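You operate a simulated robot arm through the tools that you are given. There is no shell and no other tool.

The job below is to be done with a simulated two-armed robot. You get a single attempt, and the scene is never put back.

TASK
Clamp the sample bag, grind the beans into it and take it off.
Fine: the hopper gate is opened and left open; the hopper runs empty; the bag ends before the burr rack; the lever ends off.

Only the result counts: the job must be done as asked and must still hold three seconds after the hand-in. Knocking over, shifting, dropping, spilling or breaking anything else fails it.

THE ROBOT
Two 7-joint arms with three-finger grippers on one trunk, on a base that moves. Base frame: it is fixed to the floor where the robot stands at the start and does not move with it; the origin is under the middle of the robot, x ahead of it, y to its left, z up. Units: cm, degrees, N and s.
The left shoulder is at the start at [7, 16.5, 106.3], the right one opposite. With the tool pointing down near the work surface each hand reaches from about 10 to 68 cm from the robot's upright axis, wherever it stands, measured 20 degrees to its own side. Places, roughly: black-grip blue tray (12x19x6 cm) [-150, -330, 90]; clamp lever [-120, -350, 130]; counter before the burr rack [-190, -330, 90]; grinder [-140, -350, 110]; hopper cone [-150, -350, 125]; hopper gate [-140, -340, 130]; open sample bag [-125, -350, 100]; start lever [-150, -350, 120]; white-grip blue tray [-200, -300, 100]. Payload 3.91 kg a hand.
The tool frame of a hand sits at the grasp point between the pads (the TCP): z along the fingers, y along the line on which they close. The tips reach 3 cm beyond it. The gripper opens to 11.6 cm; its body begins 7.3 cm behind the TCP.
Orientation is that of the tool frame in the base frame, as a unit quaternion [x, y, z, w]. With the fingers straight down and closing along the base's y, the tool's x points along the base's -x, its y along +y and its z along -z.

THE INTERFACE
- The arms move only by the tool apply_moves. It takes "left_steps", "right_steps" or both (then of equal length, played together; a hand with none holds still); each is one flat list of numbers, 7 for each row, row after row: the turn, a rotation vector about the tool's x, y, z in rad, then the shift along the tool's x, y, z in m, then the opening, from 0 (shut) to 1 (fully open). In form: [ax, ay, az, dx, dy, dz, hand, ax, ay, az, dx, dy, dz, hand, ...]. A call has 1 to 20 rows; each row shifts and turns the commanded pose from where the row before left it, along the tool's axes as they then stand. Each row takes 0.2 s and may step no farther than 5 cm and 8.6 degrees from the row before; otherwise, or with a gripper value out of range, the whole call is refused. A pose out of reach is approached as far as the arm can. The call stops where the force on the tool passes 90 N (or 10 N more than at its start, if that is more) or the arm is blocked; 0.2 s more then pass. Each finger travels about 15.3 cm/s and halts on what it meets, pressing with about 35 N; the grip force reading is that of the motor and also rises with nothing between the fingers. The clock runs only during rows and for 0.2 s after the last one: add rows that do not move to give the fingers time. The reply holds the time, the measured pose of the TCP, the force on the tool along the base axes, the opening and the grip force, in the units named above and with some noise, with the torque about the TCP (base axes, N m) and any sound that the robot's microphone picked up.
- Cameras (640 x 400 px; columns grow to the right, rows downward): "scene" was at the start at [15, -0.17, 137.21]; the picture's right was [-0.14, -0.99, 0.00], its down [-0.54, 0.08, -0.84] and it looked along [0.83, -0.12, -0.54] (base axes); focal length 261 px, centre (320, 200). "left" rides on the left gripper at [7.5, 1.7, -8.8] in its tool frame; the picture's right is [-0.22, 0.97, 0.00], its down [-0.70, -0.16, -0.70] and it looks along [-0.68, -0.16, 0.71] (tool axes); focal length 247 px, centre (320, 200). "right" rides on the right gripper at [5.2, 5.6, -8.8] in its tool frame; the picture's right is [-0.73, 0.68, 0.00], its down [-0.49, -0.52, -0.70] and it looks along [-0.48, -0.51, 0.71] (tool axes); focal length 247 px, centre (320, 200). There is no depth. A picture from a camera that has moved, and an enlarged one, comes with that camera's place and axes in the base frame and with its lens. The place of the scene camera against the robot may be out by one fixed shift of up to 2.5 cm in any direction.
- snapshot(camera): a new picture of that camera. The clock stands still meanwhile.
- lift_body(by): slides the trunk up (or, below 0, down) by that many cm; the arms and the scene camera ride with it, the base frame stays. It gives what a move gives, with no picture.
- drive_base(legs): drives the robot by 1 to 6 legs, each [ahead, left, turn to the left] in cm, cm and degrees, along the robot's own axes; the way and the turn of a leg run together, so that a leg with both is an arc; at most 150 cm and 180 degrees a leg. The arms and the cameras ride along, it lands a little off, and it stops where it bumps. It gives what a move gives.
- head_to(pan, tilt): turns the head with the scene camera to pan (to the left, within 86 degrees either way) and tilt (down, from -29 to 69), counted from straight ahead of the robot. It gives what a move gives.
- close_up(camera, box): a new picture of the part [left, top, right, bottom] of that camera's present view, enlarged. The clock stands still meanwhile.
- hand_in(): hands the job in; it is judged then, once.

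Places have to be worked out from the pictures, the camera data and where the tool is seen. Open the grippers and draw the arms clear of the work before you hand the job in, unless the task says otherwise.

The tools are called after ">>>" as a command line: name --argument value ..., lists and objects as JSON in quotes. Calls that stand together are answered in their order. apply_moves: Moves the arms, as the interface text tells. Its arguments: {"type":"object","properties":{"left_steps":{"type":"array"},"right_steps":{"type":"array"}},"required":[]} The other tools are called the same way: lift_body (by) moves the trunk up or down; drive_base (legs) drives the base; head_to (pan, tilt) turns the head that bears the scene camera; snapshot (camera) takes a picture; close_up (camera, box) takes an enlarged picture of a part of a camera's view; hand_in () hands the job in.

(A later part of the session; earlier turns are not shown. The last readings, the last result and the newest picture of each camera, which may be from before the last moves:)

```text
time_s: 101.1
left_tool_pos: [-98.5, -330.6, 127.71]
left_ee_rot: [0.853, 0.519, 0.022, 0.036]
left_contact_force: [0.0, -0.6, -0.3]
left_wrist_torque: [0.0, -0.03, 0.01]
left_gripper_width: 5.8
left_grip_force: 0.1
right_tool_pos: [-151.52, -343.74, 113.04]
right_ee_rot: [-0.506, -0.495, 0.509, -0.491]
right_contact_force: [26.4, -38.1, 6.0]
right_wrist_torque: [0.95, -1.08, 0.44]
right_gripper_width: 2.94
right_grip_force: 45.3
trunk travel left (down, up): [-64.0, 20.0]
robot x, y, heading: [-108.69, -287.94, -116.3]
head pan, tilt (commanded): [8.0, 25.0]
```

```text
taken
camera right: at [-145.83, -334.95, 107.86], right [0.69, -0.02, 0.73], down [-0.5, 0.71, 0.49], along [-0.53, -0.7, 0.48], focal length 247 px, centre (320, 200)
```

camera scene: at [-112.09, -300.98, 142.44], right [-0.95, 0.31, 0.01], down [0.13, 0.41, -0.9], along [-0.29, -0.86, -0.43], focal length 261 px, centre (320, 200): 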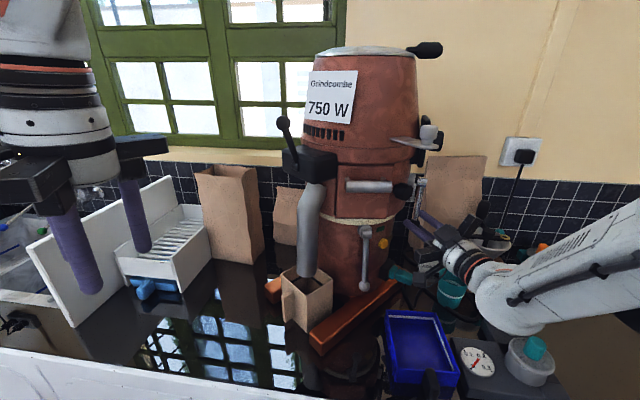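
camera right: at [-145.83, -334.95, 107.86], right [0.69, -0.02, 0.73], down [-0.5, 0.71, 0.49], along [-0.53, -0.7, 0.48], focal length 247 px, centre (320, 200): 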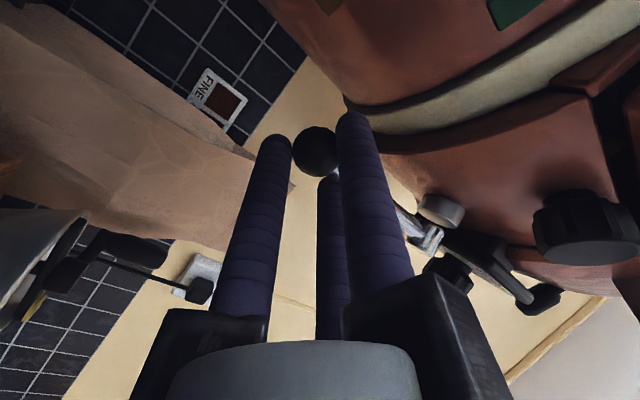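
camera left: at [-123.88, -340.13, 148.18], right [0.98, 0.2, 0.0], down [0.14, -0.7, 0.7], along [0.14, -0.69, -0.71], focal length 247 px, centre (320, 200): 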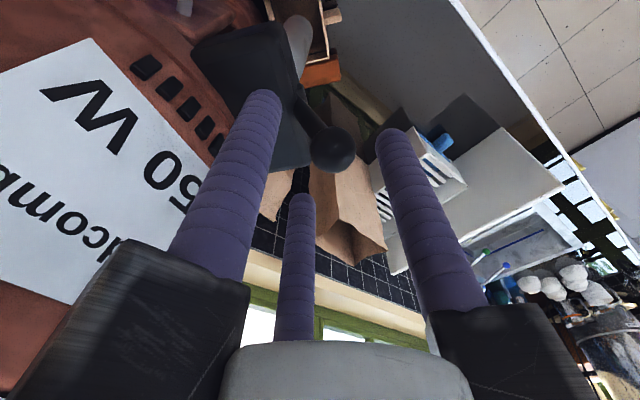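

That call was refused for one too-large turn. Before leaving, I return to neutral and make a quick vertical test on this lever (slightly down, then up).

>>> apply_moves --right_steps '[0, 0, 0, 0, 0.003, 0.004, 0.1, 0, 0, 0, 0.002, 0.003, 0.004, 0.1, 0, 0, 0, 0.004, 0, 0, 0.1]'

>>> apply_moves --right_steps '[0, 0, 0, -0.006, 0, 0, 0.1, 0, 0, 0, -0.006, 0, 0, 0.1]'

```text
time_s: 101.9
left_tool_pos: [-98.81, -330.02, 128.08]
left_ee_rot: [0.854, 0.518, 0.019, 0.038]
left_contact_force: [0.2, -0.2, 0.1]
left_wrist_torque: [0.0, 0.0, 0.03]
left_gripper_width: 5.78
left_grip_force: 0.1
right_tool_pos: [-151.57, -343.65, 112.89]
right_ee_rot: [-0.506, -0.489, 0.514, -0.491]
right_contact_force: [13.9, -21.1, 35.0]
right_wrist_torque: [0.35, -1.14, 0.24]
right_gripper_width: 2.96
right_grip_force: 45.3
trunk travel left (down, up): [-64.0, 20.0]
robot x, y, heading: [-108.5, -288.23, -116.4]
head pan, tilt (commanded): [8.0, 25.0]
```

```text
time_s: 102.5
left_tool_pos: [-98.95, -330.09, 127.93]
left_ee_rot: [0.854, 0.518, 0.021, 0.039]
left_contact_force: [-0.3, 0.9, -0.2]
left_wrist_torque: [0.01, -0.04, 0.0]
left_gripper_width: 5.78
left_grip_force: 0.0
right_tool_pos: [-151.4, -343.53, 112.98]
right_ee_rot: [0.512, 0.495, -0.508, 0.485]
right_contact_force: [17.8, -5.9, -5.6]
right_wrist_torque: [-1.43, -0.75, -0.01]
right_gripper_width: 2.94
right_grip_force: 45.1
trunk travel left (down, up): [-64.0, 20.0]
robot x, y, heading: [-108.26, -287.78, -116.3]
head pan, tilt (commanded): [8.0, 25.0]
```

Down is blocked; I try a little further up.

>>> apply_moves --right_steps '[0, 0, 0, -0.005, 0, 0, 0.1, 0, 0, 0, -0.003, 0, 0, 0.1]'

```text
time_s: 103.1
left_tool_pos: [-99.28, -330.36, 127.89]
left_ee_rot: [0.854, 0.519, 0.022, 0.04]
left_contact_force: [0.5, 0.0, -0.5]
left_wrist_torque: [-0.03, 0.0, 0.0]
left_gripper_width: 5.8
left_grip_force: 0.1
right_tool_pos: [-151.62, -343.64, 113.11]
right_ee_rot: [0.514, 0.498, -0.503, 0.484]
right_contact_force: [20.4, 7.4, -50.8]
right_wrist_torque: [0.73, -0.24, 0.3]
right_gripper_width: 2.95
right_grip_force: 45.2
trunk travel left (down, up): [-64.0, 20.0]
robot x, y, heading: [-108.42, -288.04, -116.5]
head pan, tilt (commanded): [8.0, 25.0]
```

Rigid there too (51 N). I release it and withdraw, then turn the hand toward the front lever.

>>> apply_moves --right_steps '[0, 0, 0, 0.006, 0, 0, 0.1, 0, 0, 0, 0, 0, 0, 0.3, 0, 0, 0, 0, 0, 0, 0.6, 0, 0, 0, 0, 0, -0.01, 0.6, 0, 0, 0, 0, 0, -0.035, 0.6, 0, 0, 0, 0, 0, -0.035, 0.6, 0, 0, 0, 0, 0, -0.035, 0.5, 0.105, 0, 0, 0, 0, 0, 0.5, 0.105, 0, 0, 0, 0, 0, 0.5, 0.105, 0, 0, 0, 0, 0, 0.5, 0, 0.1453, 0, 0, 0, 0, 0.5, 0, 0.1453, 0, 0, 0, 0, 0.5, 0, 0.1453, 0, 0, 0, 0, 0.5]'

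>>> snapshot --camera "scene"

>>> snapshot --camera "right"

```text
time_s: 105.9
left_tool_pos: [-99.29, -329.83, 128.08]
left_ee_rot: [0.854, 0.519, 0.022, 0.041]
left_contact_force: [-0.4, 1.3, 0.2]
left_wrist_torque: [0.0, -0.01, -0.02]
left_gripper_width: 5.8
left_grip_force: 0.2
right_tool_pos: [-155.75, -334.15, 109.25]
right_ee_rot: [0.673, 0.502, -0.417, 0.348]
right_contact_force: [0.0, 1.0, 0.3]
right_wrist_torque: [-0.01, 0.03, 0.03]
right_gripper_width: 5.82
right_grip_force: 0.2
right hand out of reach, approached as far as the arm can: row 9, 10, 11, 12, 13
trunk travel left (down, up): [-64.0, 20.0]
robot x, y, heading: [-108.79, -288.54, -116.5]
head pan, tilt (commanded): [8.0, 25.0]
```

```text
taken
camera scene: at [-111.73, -300.33, 141.86], right [-0.98, 0.22, 0.0], down [0.11, 0.47, -0.88], along [-0.19, -0.85, -0.48], focal length 261 px, centre (320, 200)
```

scene: 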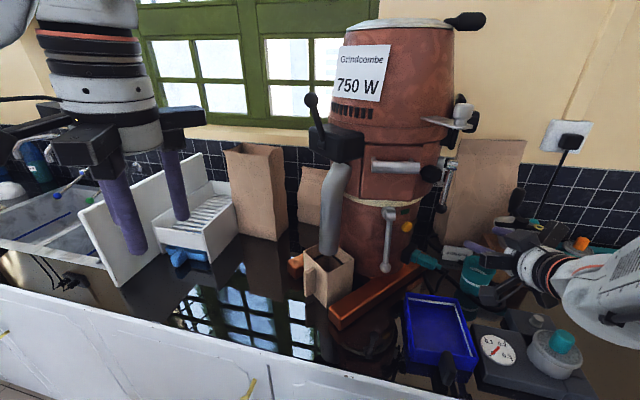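

```text
taken
camera right: at [-147.87, -325.65, 108.54], right [0.55, -0.45, 0.7], down [-0.43, 0.57, 0.7], along [-0.72, -0.69, 0.12], focal length 247 px, centre (320, 200)
```

right: 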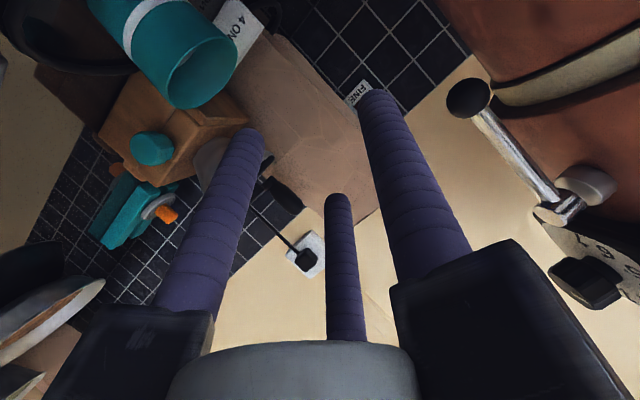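

The hand can't work this close to the body when level (it gets too folded, and the head camera seems nudged). I raise the trunk 10 cm, back the base off 14 cm and left 10 cm so the front lever comes into a comfortable range, and re-aim the head.

>>> lift_body --by 10

>>> drive_base --legs '[[-14, 0, 0], [0, 10, 0]]'

>>> head_to --pan -5 --tilt 25

>>> snapshot --camera "scene"

```text
time_s: 107.2
left_tool_pos: [-99.23, -329.97, 138.07]
left_ee_rot: [0.853, 0.519, 0.022, 0.041]
left_contact_force: [-0.1, 0.1, -0.3]
left_wrist_torque: [0.02, -0.03, 0.03]
left_gripper_width: 5.8
left_grip_force: 0.0
right_tool_pos: [-155.83, -334.18, 119.23]
right_ee_rot: [0.673, 0.502, -0.417, 0.348]
right_contact_force: [0.8, -0.5, 0.4]
right_wrist_torque: [-0.01, 0.0, -0.01]
right_gripper_width: 5.81
right_grip_force: 0.2
trunk travel left (down, up): [-74.0, 10.0]
robot x, y, heading: [-108.77, -287.87, -116.6]
head pan, tilt (commanded): [8.0, 25.0]
```

```text
time_s: 109.3
left_tool_pos: [-84.15, -321.89, 138.2]
left_ee_rot: [0.853, 0.521, 0.021, 0.042]
left_contact_force: [0.4, -0.2, -0.4]
left_wrist_torque: [-0.03, 0.0, -0.01]
left_gripper_width: 5.8
left_grip_force: 0.1
right_tool_pos: [-140.65, -326.38, 119.22]
right_ee_rot: [0.672, 0.504, -0.416, 0.349]
right_contact_force: [0.2, 0.4, 0.0]
right_wrist_torque: [-0.02, 0.02, 0.01]
right_gripper_width: 5.81
right_grip_force: 0.0
trunk travel left (down, up): [-74.0, 10.0]
robot x, y, heading: [-93.87, -279.87, -116.4]
head pan, tilt (commanded): [8.0, 25.0]
```

```text
time_s: 110.0
left_tool_pos: [-83.87, -322.0, 138.01]
left_ee_rot: [0.852, 0.521, 0.021, 0.04]
left_contact_force: [0.3, 0.7, 0.2]
left_wrist_torque: [0.03, 0.0, 0.01]
left_gripper_width: 5.79
left_grip_force: 0.0
right_tool_pos: [-140.52, -326.38, 119.37]
right_ee_rot: [0.672, 0.502, -0.416, 0.351]
right_contact_force: [0.6, -0.6, -0.6]
right_wrist_torque: [0.02, -0.04, -0.01]
right_gripper_width: 5.81
right_grip_force: 0.0
trunk travel left (down, up): [-74.0, 10.0]
robot x, y, heading: [-93.91, -279.84, -116.2]
head pan, tilt (commanded): [-5.0, 25.0]
```

```text
taken
camera scene: at [-96.77, -292.54, 152.31], right [-0.97, 0.24, 0.0], down [0.1, 0.43, -0.9], along [-0.21, -0.87, -0.44], focal length 261 px, centre (320, 200)
```

scene: 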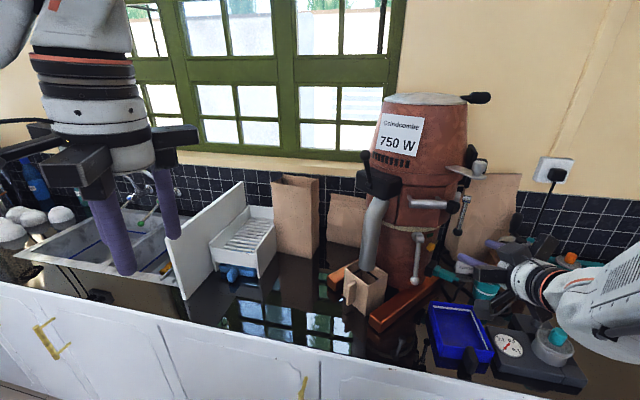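

The head pan is being blocked, so the right elbow is touching the head. I pitch the right hand back down to a natural fingers-down pose and check that the head is free again.

>>> apply_moves --right_steps '[0, 0.144, 0, 0, 0, 0, 0.5, 0, 0.144, 0, 0, 0, 0, 0.5, 0, 0.144, 0, 0, 0, 0, 0.5, 0, 0.144, 0, 0, 0, 0, 0.5, 0, 0.144, 0, 0, 0, 0, 0.5, 0, 0.144, 0, 0, 0, 0, 0.5, 0, 0.144, 0, 0, 0, 0, 0.5, 0, 0.144, 0, 0, 0, 0, 0.5]'

>>> snapshot --camera "scene"

```text
time_s: 111.8
left_tool_pos: [-84.02, -321.94, 138.13]
left_ee_rot: [0.853, 0.521, 0.022, 0.041]
left_contact_force: [-0.5, -0.7, -0.4]
left_wrist_torque: [-0.01, 0.02, -0.01]
left_gripper_width: 5.8
left_grip_force: 0.1
right_tool_pos: [-141.97, -326.16, 119.95]
right_ee_rot: [0.795, 0.598, -0.033, 0.097]
right_contact_force: [0.2, -0.4, -0.5]
right_wrist_torque: [-0.03, 0.03, 0.0]
right_gripper_width: 5.8
right_grip_force: 0.0
right hand out of reach, approached as far as the arm can: row 1, 8
trunk travel left (down, up): [-74.0, 10.0]
robot x, y, heading: [-94.01, -280.09, -116.0]
head pan, tilt (commanded): [-5.0, 25.0]
```

```text
taken
camera scene: at [-99.45, -291.37, 152.49], right [-0.86, 0.52, 0.0], down [0.22, 0.36, -0.91], along [-0.47, -0.78, -0.42], focal length 261 px, centre (320, 200)
```

scene: 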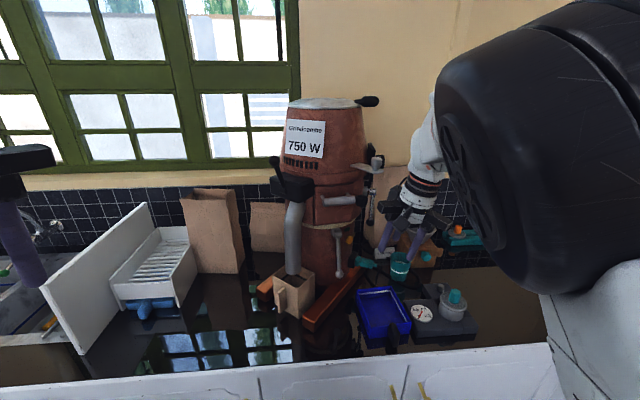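

The head is free again, though the right elbow sits close to it. I shift the right hand outward to the right to relax that arm, then move the base right so the left hand can work the front lever.

>>> apply_moves --right_steps '[0, 0, 0, 0, -0.04, 0, 0.5, 0, 0, 0, 0, -0.04, 0, 0.5, 0, 0, 0, 0, -0.04, 0, 0.5, 0, 0.1, 0, 0, -0.03, 0, 0.5, 0, 0.1, 0, 0, -0.03, 0, 0.5]'

>>> snapshot --camera "scene"

```text
time_s: 113.0
left_tool_pos: [-84.45, -322.15, 137.95]
left_ee_rot: [0.853, 0.521, 0.024, 0.041]
left_contact_force: [-0.5, -0.6, -0.1]
left_wrist_torque: [0.03, -0.06, 0.03]
left_gripper_width: 5.81
left_grip_force: 0.0
right_tool_pos: [-158.52, -322.22, 117.62]
right_ee_rot: [0.788, 0.614, 0.04, 0.003]
right_contact_force: [-0.5, -0.4, 0.3]
right_wrist_torque: [0.02, -0.05, 0.02]
right_gripper_width: 5.78
right_grip_force: 0.1
trunk travel left (down, up): [-74.0, 10.0]
robot x, y, heading: [-93.3, -279.86, -116.1]
head pan, tilt (commanded): [-5.0, 25.0]
```

```text
taken
camera scene: at [-99.86, -291.58, 152.45], right [-0.86, 0.52, 0.0], down [0.22, 0.36, -0.91], along [-0.47, -0.77, -0.42], focal length 261 px, centre (320, 200)
```

scene: 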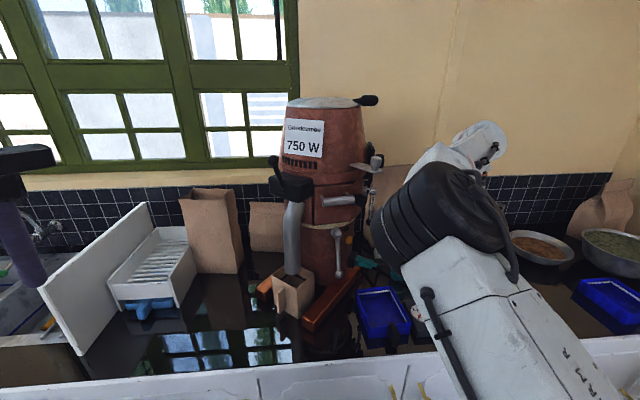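

Now I drive the base 20 cm to the right so the front lever lies in front of the left arm, and re-look.

>>> drive_base --legs '[[0, -20, 0]]'

>>> head_to --pan 10 --tilt 28

>>> snapshot --camera "scene"

```text
time_s: 114.6
left_tool_pos: [-101.92, -313.2, 138.0]
left_ee_rot: [0.854, 0.519, 0.022, 0.04]
left_contact_force: [-0.1, 0.2, 0.7]
left_wrist_torque: [0.02, 0.02, -0.01]
left_gripper_width: 5.8
left_grip_force: 0.1
right_tool_pos: [-176.12, -313.14, 118.13]
right_ee_rot: [0.789, 0.613, 0.038, 0.003]
right_contact_force: [-0.6, -0.5, 0.3]
right_wrist_torque: [0.0, 0.03, 0.0]
right_gripper_width: 5.81
right_grip_force: 0.1
trunk travel left (down, up): [-74.0, 10.0]
robot x, y, heading: [-111.56, -271.12, -116.4]
head pan, tilt (commanded): [-5.0, 25.0]
```

```text
time_s: 115.4
left_tool_pos: [-102.23, -313.06, 138.08]
left_ee_rot: [0.853, 0.519, 0.021, 0.041]
left_contact_force: [0.5, 0.1, 0.3]
left_wrist_torque: [-0.04, -0.04, 0.03]
left_gripper_width: 5.81
left_grip_force: 0.1
right_tool_pos: [-176.39, -313.1, 118.07]
right_ee_rot: [0.789, 0.613, 0.038, 0.004]
right_contact_force: [-0.4, 0.3, -0.4]
right_wrist_torque: [0.0, -0.02, -0.02]
right_gripper_width: 5.8
right_grip_force: 0.0
trunk travel left (down, up): [-74.0, 10.0]
robot x, y, heading: [-111.5, -271.3, -116.2]
head pan, tilt (commanded): [10.0, 28.0]
```

```text
taken
camera scene: at [-115.44, -283.36, 152.0], right [-0.96, 0.28, 0.0], down [0.13, 0.45, -0.88], along [-0.25, -0.85, -0.47], focal length 261 px, centre (320, 200)
```

scene: 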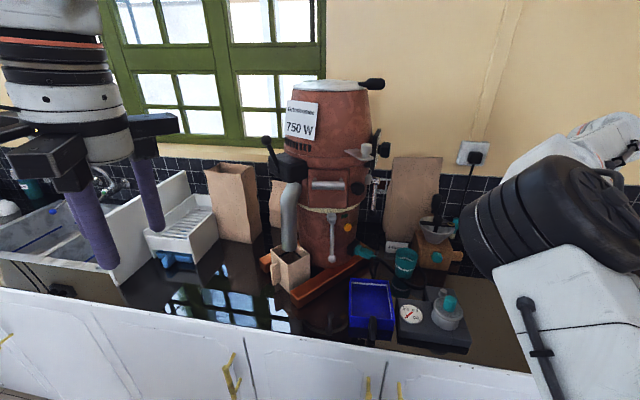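

From here the front lever's ball should be at about [-136.3, -340.1, 101]. I pitch the left hand 45° forward with closed fingers and bring it to a staging point in front and right of that lever.

>>> apply_moves --left_steps '[0, -0.131, 0, 0, 0, 0, 0.3, 0, -0.131, 0, 0, 0, 0, 0, 0, -0.131, 0, 0, 0, 0, 0, 0, -0.131, 0, 0, 0, 0, 0, 0, -0.131, 0, 0, 0, 0, 0, 0, -0.131, 0, 0, 0, 0, 0, 0, 0, 0, -0.0007, -0.0222, 0.0361, 0, 0, 0, 0, -0.0007, -0.0222, 0.0361, 0, 0, 0, 0, -0.0007, -0.0222, 0.0361, 0, 0, 0, 0, -0.0007, -0.0222, 0.0361, 0, 0, 0, 0, -0.0007, -0.0222, 0.0361, 0, 0, 0, 0, -0.0007, -0.0222, 0.0361, 0]'

>>> snapshot --camera "scene"

>>> snapshot --camera "left"

```text
time_s: 118.0
left_tool_pos: [-120.22, -321.47, 121.8]
left_ee_rot: [0.796, 0.464, -0.307, 0.237]
left_contact_force: [-0.8, 1.1, -0.1]
left_wrist_torque: [-0.02, -0.04, 0.01]
left_gripper_width: 0.9
left_grip_force: 35.2
right_tool_pos: [-176.61, -313.12, 118.0]
right_ee_rot: [0.79, 0.612, 0.04, 0.003]
right_contact_force: [-0.4, 0.2, 0.1]
right_wrist_torque: [-0.03, -0.05, 0.02]
right_gripper_width: 5.8
right_grip_force: 0.2
trunk travel left (down, up): [-74.0, 10.0]
robot x, y, heading: [-112.03, -271.15, -116.1]
head pan, tilt (commanded): [10.0, 28.0]
```

```text
taken
camera scene: at [-115.6, -283.39, 151.98], right [-0.96, 0.28, 0.0], down [0.13, 0.45, -0.88], along [-0.25, -0.85, -0.47], focal length 261 px, centre (320, 200)
```

scene: 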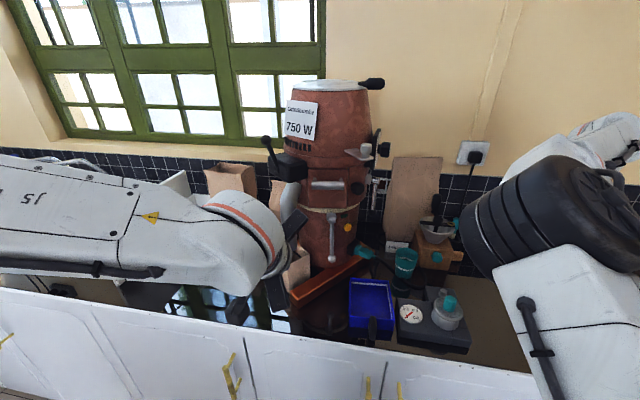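

```text
taken
camera left: at [-113.46, -311.85, 122.81], right [0.78, -0.58, 0.25], down [-0.22, 0.12, 0.97], along [-0.59, -0.81, -0.03], focal length 247 px, centre (320, 200)
```

left: 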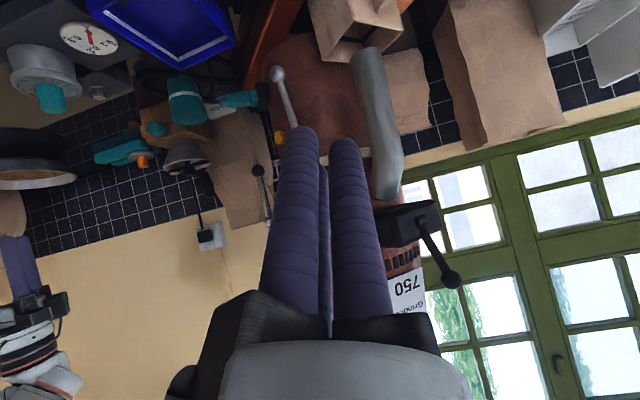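

The left camera confirms the front lever's ball near [-136.7, -341, 101]. I bring the closed fist to just in front and to the right of that lever.

>>> apply_moves --left_steps '[0, 0, 0, -0.0081, -0.0182, 0.0365, 0, 0, 0, 0, -0.0081, -0.0182, 0.0365, 0, 0, 0, 0, -0.0081, -0.0182, 0.0365, 0, 0, 0, 0, -0.0081, -0.0182, 0.0365, 0, 0, 0, 0, -0.0081, -0.0182, 0.0365, 0, 0, 0, 0, -0.0081, -0.0182, 0.0365, 0]'

>>> snapshot --camera "left"

>>> close_up --camera "scene" --box '[270, 170, 430, 290]'

```text
time_s: 119.6
left_tool_pos: [-137.03, -334.91, 112.05]
left_ee_rot: [0.779, 0.486, -0.333, 0.214]
left_contact_force: [0.3, 0.5, -0.1]
left_wrist_torque: [0.0, 0.0, 0.01]
left_gripper_width: 0.91
left_grip_force: 34.9
right_tool_pos: [-176.15, -313.13, 118.2]
right_ee_rot: [0.79, 0.612, 0.037, 0.003]
right_contact_force: [0.6, 0.1, 0.2]
right_wrist_torque: [-0.03, 0.05, 0.03]
right_gripper_width: 5.81
right_grip_force: 0.2
trunk travel left (down, up): [-74.0, 10.0]
robot x, y, heading: [-111.83, -271.34, -116.3]
head pan, tilt (commanded): [10.0, 28.0]
stopped in row 6 (left hand): the arm was blocked; the commanded pose is now the measured one
```

```text
taken
camera left: at [-130.42, -325.13, 112.65], right [0.81, -0.56, 0.17], down [-0.14, 0.1, 0.99], along [-0.57, -0.82, 0.0], focal length 247 px, centre (320, 200)
```

left: 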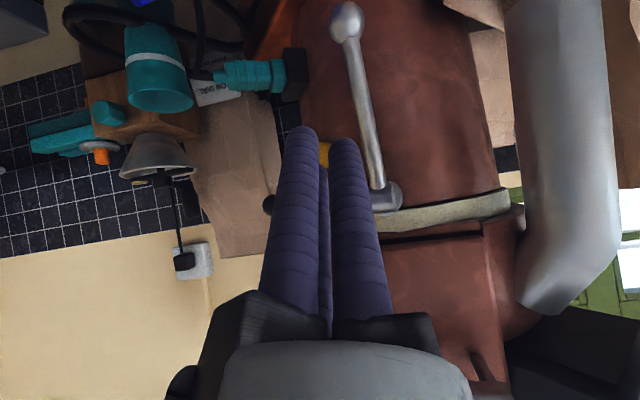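

```text
3.33 times, centred on (350, 230) of scene
camera zoom: at [-115.13, -283.45, 152.0], right [-0.96, 0.28, 0.0], down [0.13, 0.45, -0.88], along [-0.25, -0.85, -0.47], focal length 869 px, centre (220, 100)
```

zoom: 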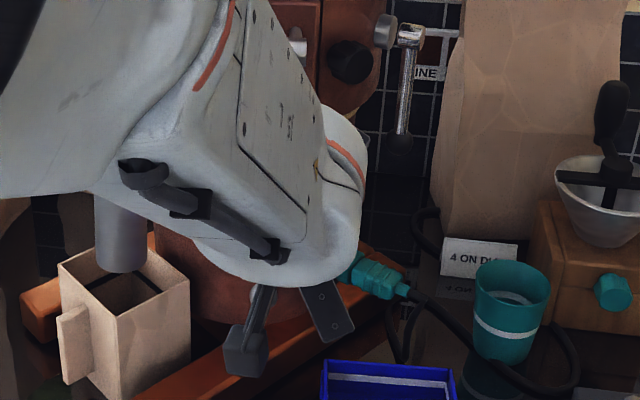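

The arm reported being blocked with no tool force. I check the overall picture to see whether the forearm touches anything.

>>> snapshot --camera "scene"

```text
taken
camera scene: at [-115.13, -283.45, 152.0], right [-0.96, 0.28, 0.0], down [0.13, 0.45, -0.88], along [-0.25, -0.85, -0.47], focal length 261 px, centre (320, 200)
```

scene: 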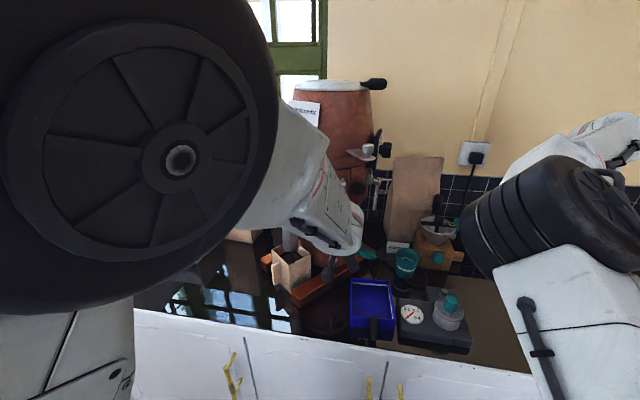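

My left elbow has come up in front of the head – that's the block, not the grinder. I back the base off 8 cm and 10 cm to the right so the left arm works more stretched out.

>>> drive_base --legs '[[-8, 0, 0], [0, -10, 0]]'

>>> apply_moves --left_steps '[0, 0, 0, 0, 0.02, 0.03, 0, 0, 0, 0, 0, 0.02, 0.03, 0]'

>>> snapshot --camera "scene"

>>> snapshot --camera "left"

```text
time_s: 121.4
left_tool_pos: [-142.27, -323.18, 111.99]
left_ee_rot: [0.78, 0.485, -0.333, 0.214]
left_contact_force: [-0.2, 0.4, 0.2]
left_wrist_torque: [0.0, -0.01, 0.0]
left_gripper_width: 0.9
left_grip_force: 35.4
right_tool_pos: [-181.48, -301.41, 118.45]
right_ee_rot: [0.789, 0.613, 0.037, 0.003]
right_contact_force: [0.8, -0.2, 0.6]
right_wrist_torque: [-0.04, 0.0, -0.01]
right_gripper_width: 5.81
right_grip_force: 0.1
trunk travel left (down, up): [-74.0, 10.0]
robot x, y, heading: [-116.88, -259.36, -116.0]
head pan, tilt (commanded): [10.0, 28.0]
```

```text
time_s: 122.2
left_tool_pos: [-139.84, -330.21, 110.95]
left_ee_rot: [0.756, 0.512, -0.359, 0.191]
left_contact_force: [0.7, 0.6, 0.3]
left_wrist_torque: [-0.01, -0.06, -0.01]
left_gripper_width: 0.91
left_grip_force: 35.1
right_tool_pos: [-181.74, -301.54, 118.07]
right_ee_rot: [0.789, 0.614, 0.038, 0.005]
right_contact_force: [-0.5, 0.9, 0.6]
right_wrist_torque: [-0.03, -0.04, -0.01]
right_gripper_width: 5.79
right_grip_force: 0.0
trunk travel left (down, up): [-74.0, 10.0]
robot x, y, heading: [-117.01, -259.3, -116.2]
head pan, tilt (commanded): [10.0, 28.0]
stopped in row 2 (left hand): the arm was blocked; the commanded pose is now the measured one
```

```text
taken
camera scene: at [-120.74, -271.57, 152.01], right [-0.96, 0.28, 0.0], down [0.13, 0.45, -0.88], along [-0.25, -0.85, -0.47], focal length 261 px, centre (320, 200)
```

scene: 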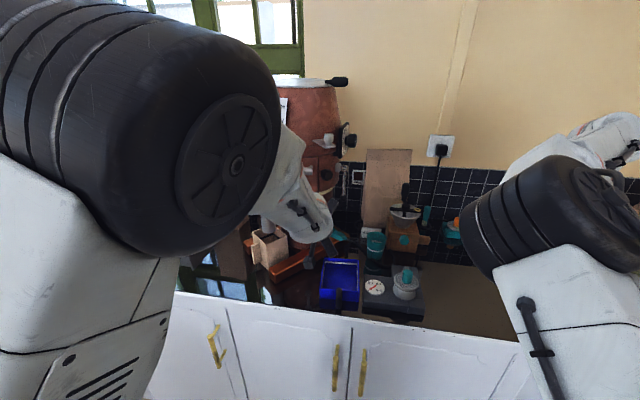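

```text
taken
camera left: at [-133.46, -320.21, 111.13], right [0.84, -0.53, 0.09], down [-0.05, 0.08, 1.0], along [-0.54, -0.84, 0.04], focal length 247 px, centre (320, 200)
```

left: 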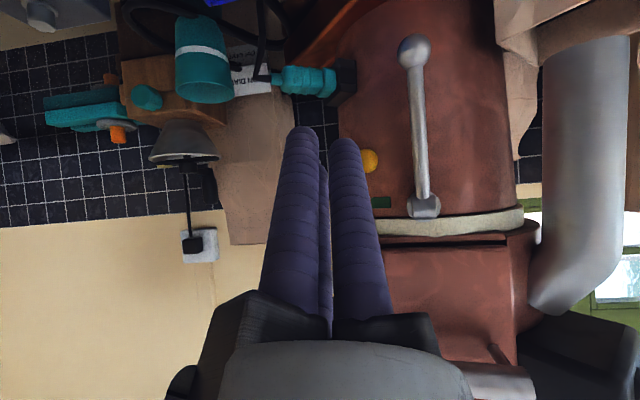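

The elbow is still folded up; the arm needs to be more stretched. I bring the left hand back to a fingers-down pose out to the left, near its starting attitude, to let the elbow fall back outward.

>>> apply_moves --left_steps '[0, 0.131, 0, -0.01, 0.03, -0.01, 0, 0, 0.131, 0, -0.01, 0.03, -0.01, 0, 0, 0.131, 0, -0.005, 0.03, -0.015, 0, 0, 0.131, 0, 0, 0.03, -0.02, 0, 0, 0.131, 0, 0, 0.02, -0.02, 0, 0, 0.131, 0, 0, 0.02, -0.02, 0]'

>>> snapshot --camera "scene"

```text
time_s: 123.6
left_tool_pos: [-123.57, -335.32, 119.29]
left_ee_rot: [0.837, 0.546, -0.04, -0.019]
left_contact_force: [0.2, -1.3, -0.1]
left_wrist_torque: [0.02, -0.01, 0.04]
left_gripper_width: 0.92
left_grip_force: 35.0
right_tool_pos: [-181.43, -301.74, 117.97]
right_ee_rot: [0.788, 0.614, 0.04, 0.002]
right_contact_force: [0.1, -0.5, 0.3]
right_wrist_torque: [0.02, -0.01, -0.02]
right_gripper_width: 5.79
right_grip_force: 0.1
trunk travel left (down, up): [-74.0, 10.0]
robot x, y, heading: [-116.66, -259.45, -116.2]
head pan, tilt (commanded): [10.0, 28.0]
```

```text
taken
camera scene: at [-120.58, -271.95, 151.97], right [-0.96, 0.28, 0.0], down [0.13, 0.45, -0.88], along [-0.25, -0.85, -0.47], focal length 261 px, centre (320, 200)
```

scene: 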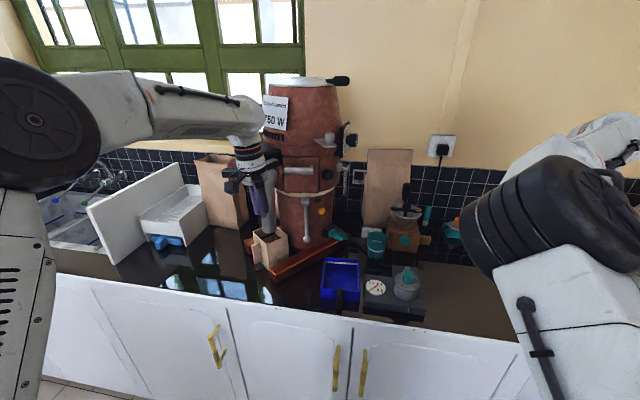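

The arm is now well stretched with the elbow out to the left. I pitch the hand 45° again while moving right, staying in front of the lever.

>>> apply_moves --left_steps '[0, -0.131, 0, 0, -0.02, 0, 0, 0, -0.131, 0, 0, -0.02, 0, 0, 0, -0.131, 0, 0, -0.02, 0, 0, 0, -0.131, 0, 0, -0.02, 0, 0, 0, -0.131, 0, 0, -0.02, 0, 0, 0, -0.131, 0, 0, -0.02, 0, 0]'

>>> snapshot --camera "scene"

>>> snapshot --camera "left"

```text
time_s: 125.0
left_tool_pos: [-134.64, -330.0, 120.33]
left_ee_rot: [0.758, 0.51, -0.358, 0.194]
left_contact_force: [0.7, 0.7, -0.1]
left_wrist_torque: [-0.03, -0.03, 0.01]
left_gripper_width: 0.89
left_grip_force: 35.5
right_tool_pos: [-181.65, -301.5, 118.07]
right_ee_rot: [0.788, 0.614, 0.039, 0.005]
right_contact_force: [0.5, 1.2, 0.6]
right_wrist_torque: [0.01, -0.03, -0.01]
right_gripper_width: 5.82
right_grip_force: 0.0
trunk travel left (down, up): [-74.0, 10.0]
robot x, y, heading: [-117.21, -259.82, -116.0]
head pan, tilt (commanded): [10.0, 28.0]
```

```text
taken
camera scene: at [-120.76, -271.62, 152.01], right [-0.96, 0.28, 0.0], down [0.13, 0.45, -0.88], along [-0.25, -0.85, -0.47], focal length 261 px, centre (320, 200)
```

scene: 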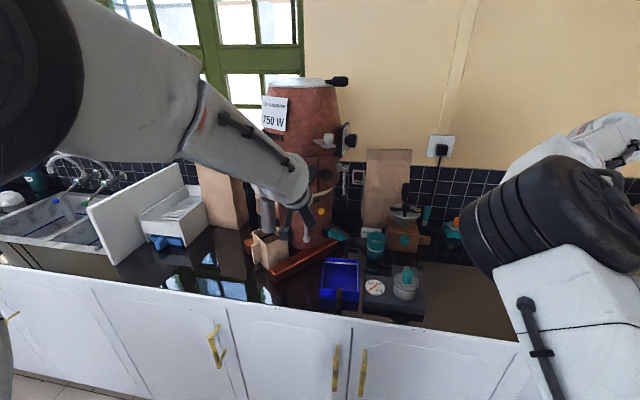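

```text
taken
camera left: at [-128.31, -320.05, 120.64], right [0.84, -0.54, 0.1], down [-0.06, 0.08, 0.99], along [-0.54, -0.84, 0.04], focal length 247 px, centre (320, 200)
```

left: 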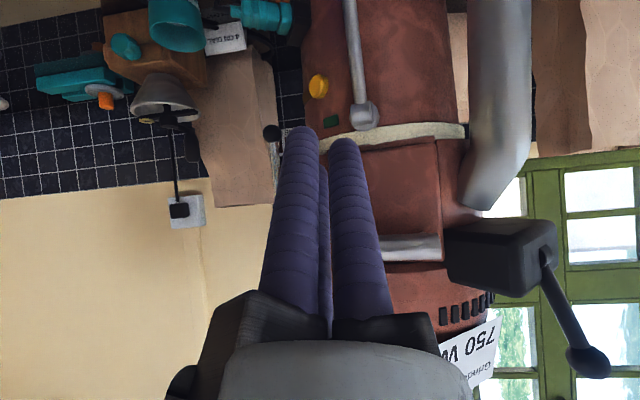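

Good: elbow clear, and the left camera shows the lever, button and lamp. I go down to just in front and right of the lever's lower part.

>>> apply_moves --left_steps '[0, 0, 0, 0.0135, 0.0012, 0.0312, 0, 0, 0, 0, 0.0135, 0.0012, 0.0312, 0, 0, 0, 0, 0.0135, 0.0012, 0.0312, 0, 0, 0, 0, 0.0135, 0.0012, 0.0312, 0]'

>>> snapshot --camera "left"

>>> close_up --camera "scene" --box '[230, 150, 370, 290]'

```text
time_s: 126.0
left_tool_pos: [-137.12, -335.31, 107.74]
left_ee_rot: [0.758, 0.511, -0.357, 0.193]
left_contact_force: [-0.2, -0.3, 1.0]
left_wrist_torque: [0.07, -0.01, 0.02]
left_gripper_width: 0.91
left_grip_force: 35.5
right_tool_pos: [-181.62, -301.82, 117.91]
right_ee_rot: [0.789, 0.614, 0.039, 0.003]
right_contact_force: [0.1, -0.5, -0.1]
right_wrist_torque: [0.05, -0.03, 0.0]
right_gripper_width: 5.79
right_grip_force: 0.0
trunk travel left (down, up): [-74.0, 10.0]
robot x, y, heading: [-117.12, -259.8, -116.2]
head pan, tilt (commanded): [10.0, 28.0]
```

```text
taken
camera left: at [-130.88, -325.29, 108.1], right [0.84, -0.54, 0.09], down [-0.06, 0.08, 0.99], along [-0.54, -0.84, 0.03], focal length 247 px, centre (320, 200)
```

left: 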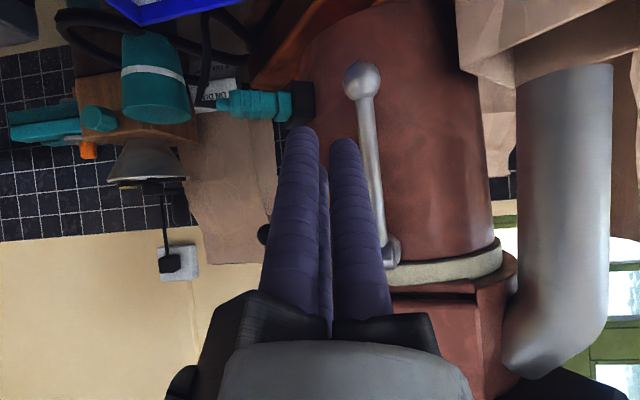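

```text
2.86 times, centred on (300, 220) of scene
camera zoom: at [-120.71, -272.01, 151.97], right [-0.96, 0.28, 0.0], down [0.13, 0.45, -0.88], along [-0.25, -0.85, -0.47], focal length 745 px, centre (377, 143)
```

zoom: 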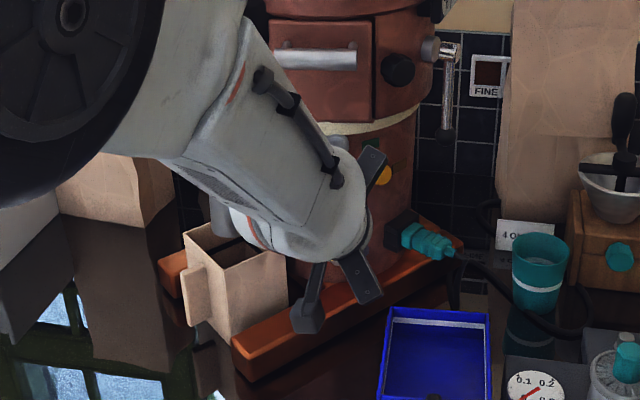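

The fist is right of the lever. I move in 4.5 cm along the fingers, then nudge left a centimetre to feel the rod.

>>> apply_moves --left_steps '[0, 0, 0, 0, 0, 0.0225, 0, 0, 0, 0, 0, 0, 0.0225, 0]'

>>> snapshot --camera "left"

```text
time_s: 126.6
left_tool_pos: [-138.71, -338.3, 105.03]
left_ee_rot: [0.758, 0.512, -0.357, 0.193]
left_contact_force: [0.7, 0.0, -0.7]
left_wrist_torque: [0.03, -0.01, -0.03]
left_gripper_width: 0.91
left_grip_force: 35.7
right_tool_pos: [-181.57, -301.84, 118.02]
right_ee_rot: [0.788, 0.614, 0.039, 0.003]
right_contact_force: [-0.6, -0.3, -1.1]
right_wrist_torque: [0.02, -0.02, -0.01]
right_gripper_width: 5.78
right_grip_force: 0.0
trunk travel left (down, up): [-74.0, 10.0]
robot x, y, heading: [-116.78, -259.7, -116.2]
head pan, tilt (commanded): [10.0, 28.0]
```

```text
taken
camera left: at [-132.42, -328.24, 105.2], right [0.84, -0.54, 0.09], down [-0.06, 0.08, 0.99], along [-0.54, -0.84, 0.03], focal length 247 px, centre (320, 200)
```

left: 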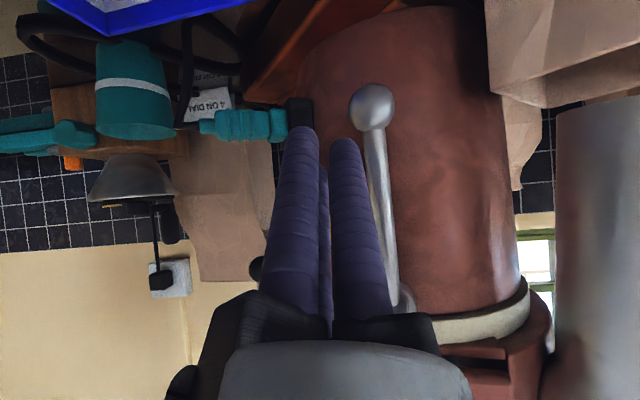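

Contact is imminent. I nudge 1 cm to the left and read the force.

>>> apply_moves --left_steps '[0, 0, 0, 0, 0.006, 0, 0, 0, 0, 0, 0, 0.006, 0, 0]'

>>> snapshot --camera "left"

```text
time_s: 127.2
left_tool_pos: [-137.53, -338.61, 104.9]
left_ee_rot: [0.757, 0.511, -0.358, 0.193]
left_contact_force: [0.1, 0.2, 0.2]
left_wrist_torque: [-0.01, 0.01, -0.04]
left_gripper_width: 0.9
left_grip_force: 34.8
right_tool_pos: [-181.45, -301.63, 118.04]
right_ee_rot: [0.788, 0.614, 0.038, 0.004]
right_contact_force: [0.7, -0.4, -0.7]
right_wrist_torque: [0.02, 0.02, 0.02]
right_gripper_width: 5.79
right_grip_force: 0.0
trunk travel left (down, up): [-74.0, 10.0]
robot x, y, heading: [-116.98, -259.61, -115.9]
head pan, tilt (commanded): [10.0, 28.0]
```

```text
taken
camera left: at [-131.32, -328.57, 105.2], right [0.84, -0.54, 0.09], down [-0.06, 0.08, 0.99], along [-0.54, -0.84, 0.04], focal length 247 px, centre (320, 200)
```

left: 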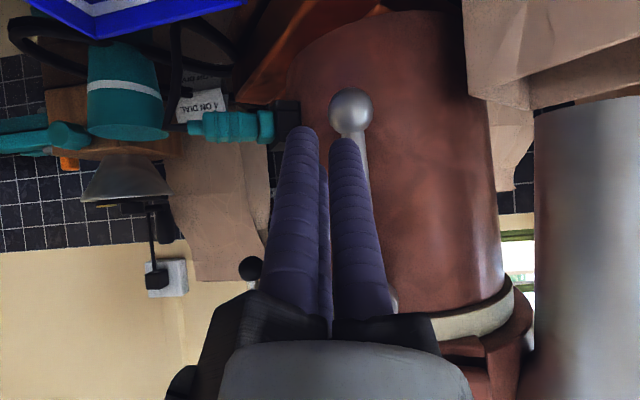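

No contact – the fist passed in front of the rod. I move back right, go 2 cm deeper, and nudge left again.

>>> apply_moves --left_steps '[0, 0, 0, 0, -0.022, 0, 0, 0, 0, 0, 0, 0, 0.01, 0, 0, 0, 0, 0, 0, 0.01, 0, 0, 0, 0, 0, 0.008, 0, 0]'

>>> snapshot --camera "left"

```text
time_s: 128.2
left_tool_pos: [-139.59, -339.3, 103.71]
left_ee_rot: [0.758, 0.51, -0.358, 0.192]
left_contact_force: [-0.2, 0.1, -0.1]
left_wrist_torque: [0.0, 0.03, -0.02]
left_gripper_width: 0.92
left_grip_force: 35.5
right_tool_pos: [-181.45, -301.65, 118.18]
right_ee_rot: [0.788, 0.614, 0.039, 0.003]
right_contact_force: [0.7, 0.5, 0.3]
right_wrist_torque: [-0.01, -0.02, -0.02]
right_gripper_width: 5.79
right_grip_force: 0.0
trunk travel left (down, up): [-74.0, 10.0]
robot x, y, heading: [-116.74, -260.04, -116.3]
head pan, tilt (commanded): [10.0, 28.0]
```

```text
taken
camera left: at [-133.32, -329.31, 103.93], right [0.84, -0.54, 0.09], down [-0.06, 0.08, 0.99], along [-0.54, -0.84, 0.04], focal length 247 px, centre (320, 200)
```

left: 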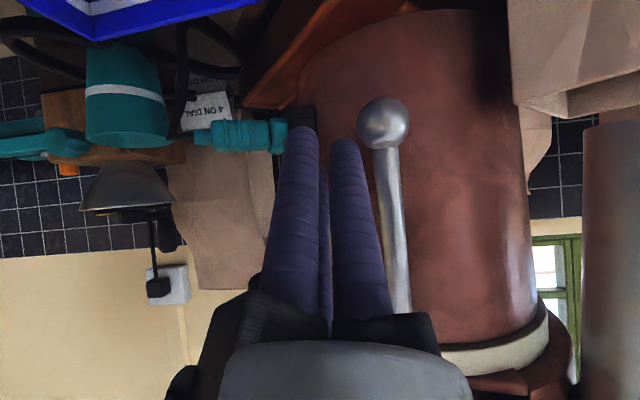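

I nudge further left in small steps.

>>> apply_moves --left_steps '[0, 0, 0, 0, 0.005, 0, 0, 0, 0, 0, 0, 0.005, 0, 0]'

>>> snapshot --camera "left"

```text
time_s: 128.8
left_tool_pos: [-139.15, -339.51, 103.74]
left_ee_rot: [0.759, 0.508, -0.359, 0.191]
left_contact_force: [-16.2, 2.8, 5.1]
left_wrist_torque: [0.0, 0.26, -0.26]
left_gripper_width: 0.9
left_grip_force: 35.2
right_tool_pos: [-181.78, -301.44, 118.03]
right_ee_rot: [0.789, 0.613, 0.039, 0.004]
right_contact_force: [0.0, 0.4, 0.2]
right_wrist_torque: [-0.02, -0.02, -0.02]
right_gripper_width: 5.78
right_grip_force: 0.0
trunk travel left (down, up): [-74.0, 10.0]
robot x, y, heading: [-117.18, -259.61, -116.3]
head pan, tilt (commanded): [10.0, 28.0]
```

```text
taken
camera left: at [-132.92, -329.52, 104.02], right [0.84, -0.54, 0.09], down [-0.06, 0.08, 0.99], along [-0.54, -0.84, 0.04], focal length 247 px, centre (320, 200)
```

left: 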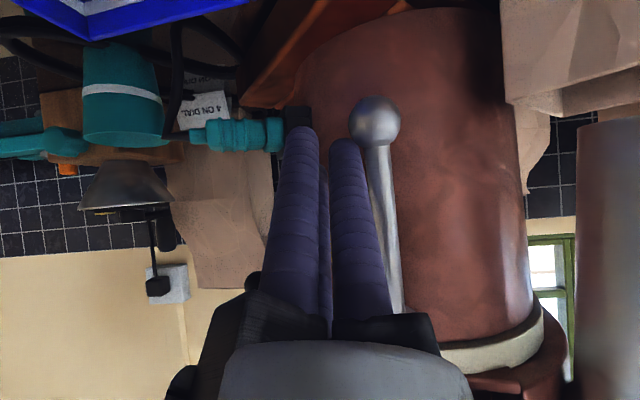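

Contact: 16 N resists. I push slightly more to see if it gives.

>>> apply_moves --left_steps '[0, 0, 0, 0, 0.004, 0, 0, 0, 0, 0, 0, 0.004, 0, 0]'

>>> snapshot --camera "left"

```text
time_s: 129.4
left_tool_pos: [-138.99, -339.66, 103.91]
left_ee_rot: [0.759, 0.508, -0.359, 0.193]
left_contact_force: [-36.6, 6.3, 15.1]
left_wrist_torque: [-0.18, 0.44, -0.59]
left_gripper_width: 0.88
left_grip_force: 35.0
right_tool_pos: [-182.2, -301.08, 117.95]
right_ee_rot: [0.79, 0.612, 0.038, 0.006]
right_contact_force: [0.0, 0.5, -0.1]
right_wrist_torque: [-0.04, -0.05, -0.02]
right_gripper_width: 5.82
right_grip_force: 0.0
trunk travel left (down, up): [-74.0, 10.0]
robot x, y, heading: [-116.64, -259.65, -116.4]
head pan, tilt (commanded): [10.0, 28.0]
```

```text
taken
camera left: at [-132.7, -329.68, 104.16], right [0.84, -0.54, 0.1], down [-0.06, 0.09, 0.99], along [-0.55, -0.84, 0.04], focal length 247 px, centre (320, 200)
```

left: 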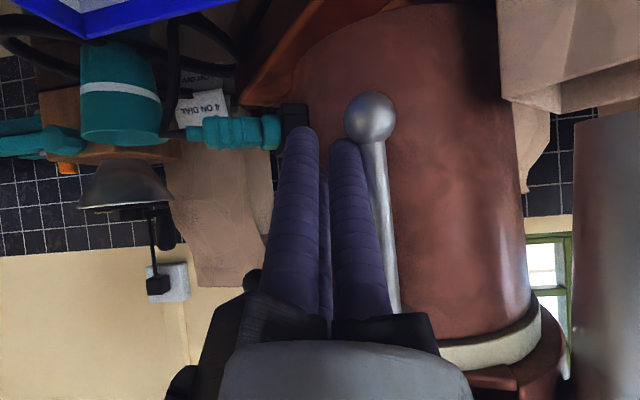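

Leftward is blocked too (40 N, no motion). I withdraw, go round to the lever's left side, and test pushing right.

>>> apply_moves --left_steps '[0, 0, 0, 0, -0.012, 0, 0, 0, 0, 0, 0, 0, -0.025, 0, 0, 0, 0, 0, 0, -0.03, 0, 0, 0, 0, 0, 0.037, 0, 0, 0, 0, 0, 0, 0.037, 0, 0]'

>>> snapshot --camera "left"

```text
time_s: 130.6
left_tool_pos: [-130.35, -338.89, 106.67]
left_ee_rot: [0.758, 0.511, -0.358, 0.192]
left_contact_force: [0.8, 0.3, -0.9]
left_wrist_torque: [0.0, 0.02, 0.02]
left_gripper_width: 0.91
left_grip_force: 34.9
right_tool_pos: [-181.32, -301.71, 118.19]
right_ee_rot: [0.789, 0.613, 0.038, 0.003]
right_contact_force: [-0.3, 0.1, -0.2]
right_wrist_torque: [0.01, 0.04, -0.02]
right_gripper_width: 5.82
right_grip_force: 0.1
trunk travel left (down, up): [-74.0, 10.0]
robot x, y, heading: [-117.22, -259.96, -116.2]
head pan, tilt (commanded): [10.0, 28.0]
```

```text
taken
camera left: at [-124.0, -328.88, 106.99], right [0.84, -0.54, 0.09], down [-0.06, 0.08, 1.0], along [-0.54, -0.84, 0.04], focal length 247 px, centre (320, 200)
```

left: 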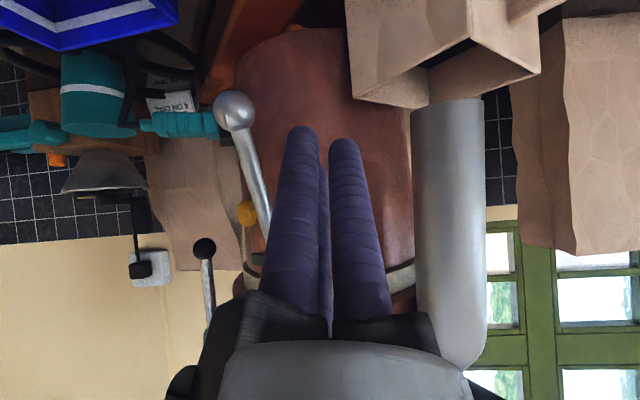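

The fist is now left of the lever. I move in a bit beside it, keeping clear of the bag, and nudge right.

>>> apply_moves --left_steps '[0, 0, 0, 0, -0.008, 0.0, 0, 0, 0, 0, 0, 0, 0.018, 0, 0, 0, 0, 0, 0, 0.018, 0]'

>>> snapshot --camera "left"

```text
time_s: 131.4
left_tool_pos: [-132.44, -340.98, 104.35]
left_ee_rot: [0.758, 0.511, -0.357, 0.192]
left_contact_force: [0.0, 0.0, 0.2]
left_wrist_torque: [0.02, 0.01, 0.03]
left_gripper_width: 0.88
left_grip_force: 35.4
right_tool_pos: [-181.5, -301.75, 118.08]
right_ee_rot: [0.788, 0.614, 0.039, 0.003]
right_contact_force: [-0.3, 0.1, -1.0]
right_wrist_torque: [0.01, -0.02, 0.02]
right_gripper_width: 5.83
right_grip_force: 0.1
trunk travel left (down, up): [-74.0, 10.0]
robot x, y, heading: [-117.11, -259.81, -116.3]
head pan, tilt (commanded): [10.0, 28.0]
```

```text
taken
camera left: at [-126.19, -330.93, 104.59], right [0.84, -0.54, 0.09], down [-0.06, 0.08, 0.99], along [-0.54, -0.84, 0.03], focal length 247 px, centre (320, 200)
```

left: 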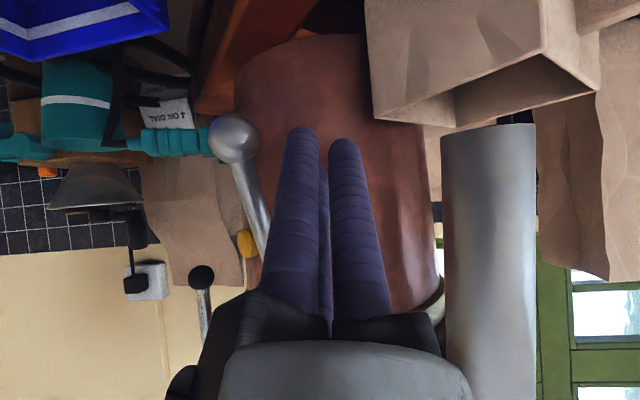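

Now I nudge to the right toward the rod in small steps.

>>> apply_moves --left_steps '[0, 0, 0, 0, -0.008, 0, 0, 0, 0, 0, 0, -0.006, 0, 0, 0, 0, 0, 0, -0.006, 0, 0]'

>>> snapshot --camera "left"

```text
time_s: 132.2
left_tool_pos: [-133.81, -340.27, 104.64]
left_ee_rot: [0.757, 0.512, -0.358, 0.192]
left_contact_force: [8.1, -3.3, 0.8]
left_wrist_torque: [-0.08, -0.17, 0.0]
left_gripper_width: 0.88
left_grip_force: 35.0
right_tool_pos: [-181.28, -301.86, 118.3]
right_ee_rot: [0.789, 0.614, 0.038, 0.003]
right_contact_force: [-0.4, 0.2, -0.1]
right_wrist_torque: [0.0, 0.01, 0.0]
right_gripper_width: 5.78
right_grip_force: 0.1
trunk travel left (down, up): [-74.0, 10.0]
robot x, y, heading: [-116.93, -260.05, -116.2]
head pan, tilt (commanded): [10.0, 28.0]
```

```text
taken
camera left: at [-127.62, -330.23, 104.81], right [0.84, -0.53, 0.09], down [-0.06, 0.08, 0.99], along [-0.54, -0.84, 0.04], focal length 247 px, centre (320, 200)
```

left: 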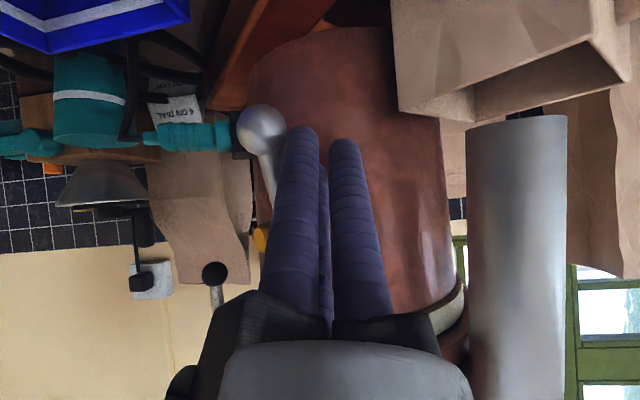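

Light contact (9 N). I push on to the right.

>>> apply_moves --left_steps '[0, 0, 0, 0, -0.005, 0, 0, 0, 0, 0, 0, -0.005, 0, 0]'

>>> snapshot --camera "left"

```text
time_s: 132.8
left_tool_pos: [-134.01, -340.21, 104.71]
left_ee_rot: [0.754, 0.515, -0.358, 0.194]
left_contact_force: [34.2, -11.3, 6.4]
left_wrist_torque: [-0.24, -0.83, 0.24]
left_gripper_width: 0.89
left_grip_force: 34.9
right_tool_pos: [-180.85, -301.99, 118.33]
right_ee_rot: [0.787, 0.615, 0.036, 0.001]
right_contact_force: [-0.4, -0.7, 0.8]
right_wrist_torque: [0.01, -0.03, -0.02]
right_gripper_width: 5.79
right_grip_force: 0.0
trunk travel left (down, up): [-74.0, 10.0]
robot x, y, heading: [-116.76, -259.6, -116.0]
head pan, tilt (commanded): [10.0, 28.0]
```

```text
taken
camera left: at [-127.79, -330.11, 104.92], right [0.84, -0.53, 0.09], down [-0.06, 0.08, 0.99], along [-0.53, -0.85, 0.04], focal length 247 px, centre (320, 200)
```

left: 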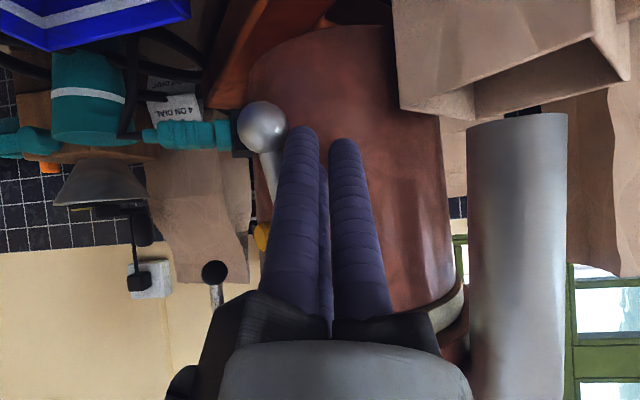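

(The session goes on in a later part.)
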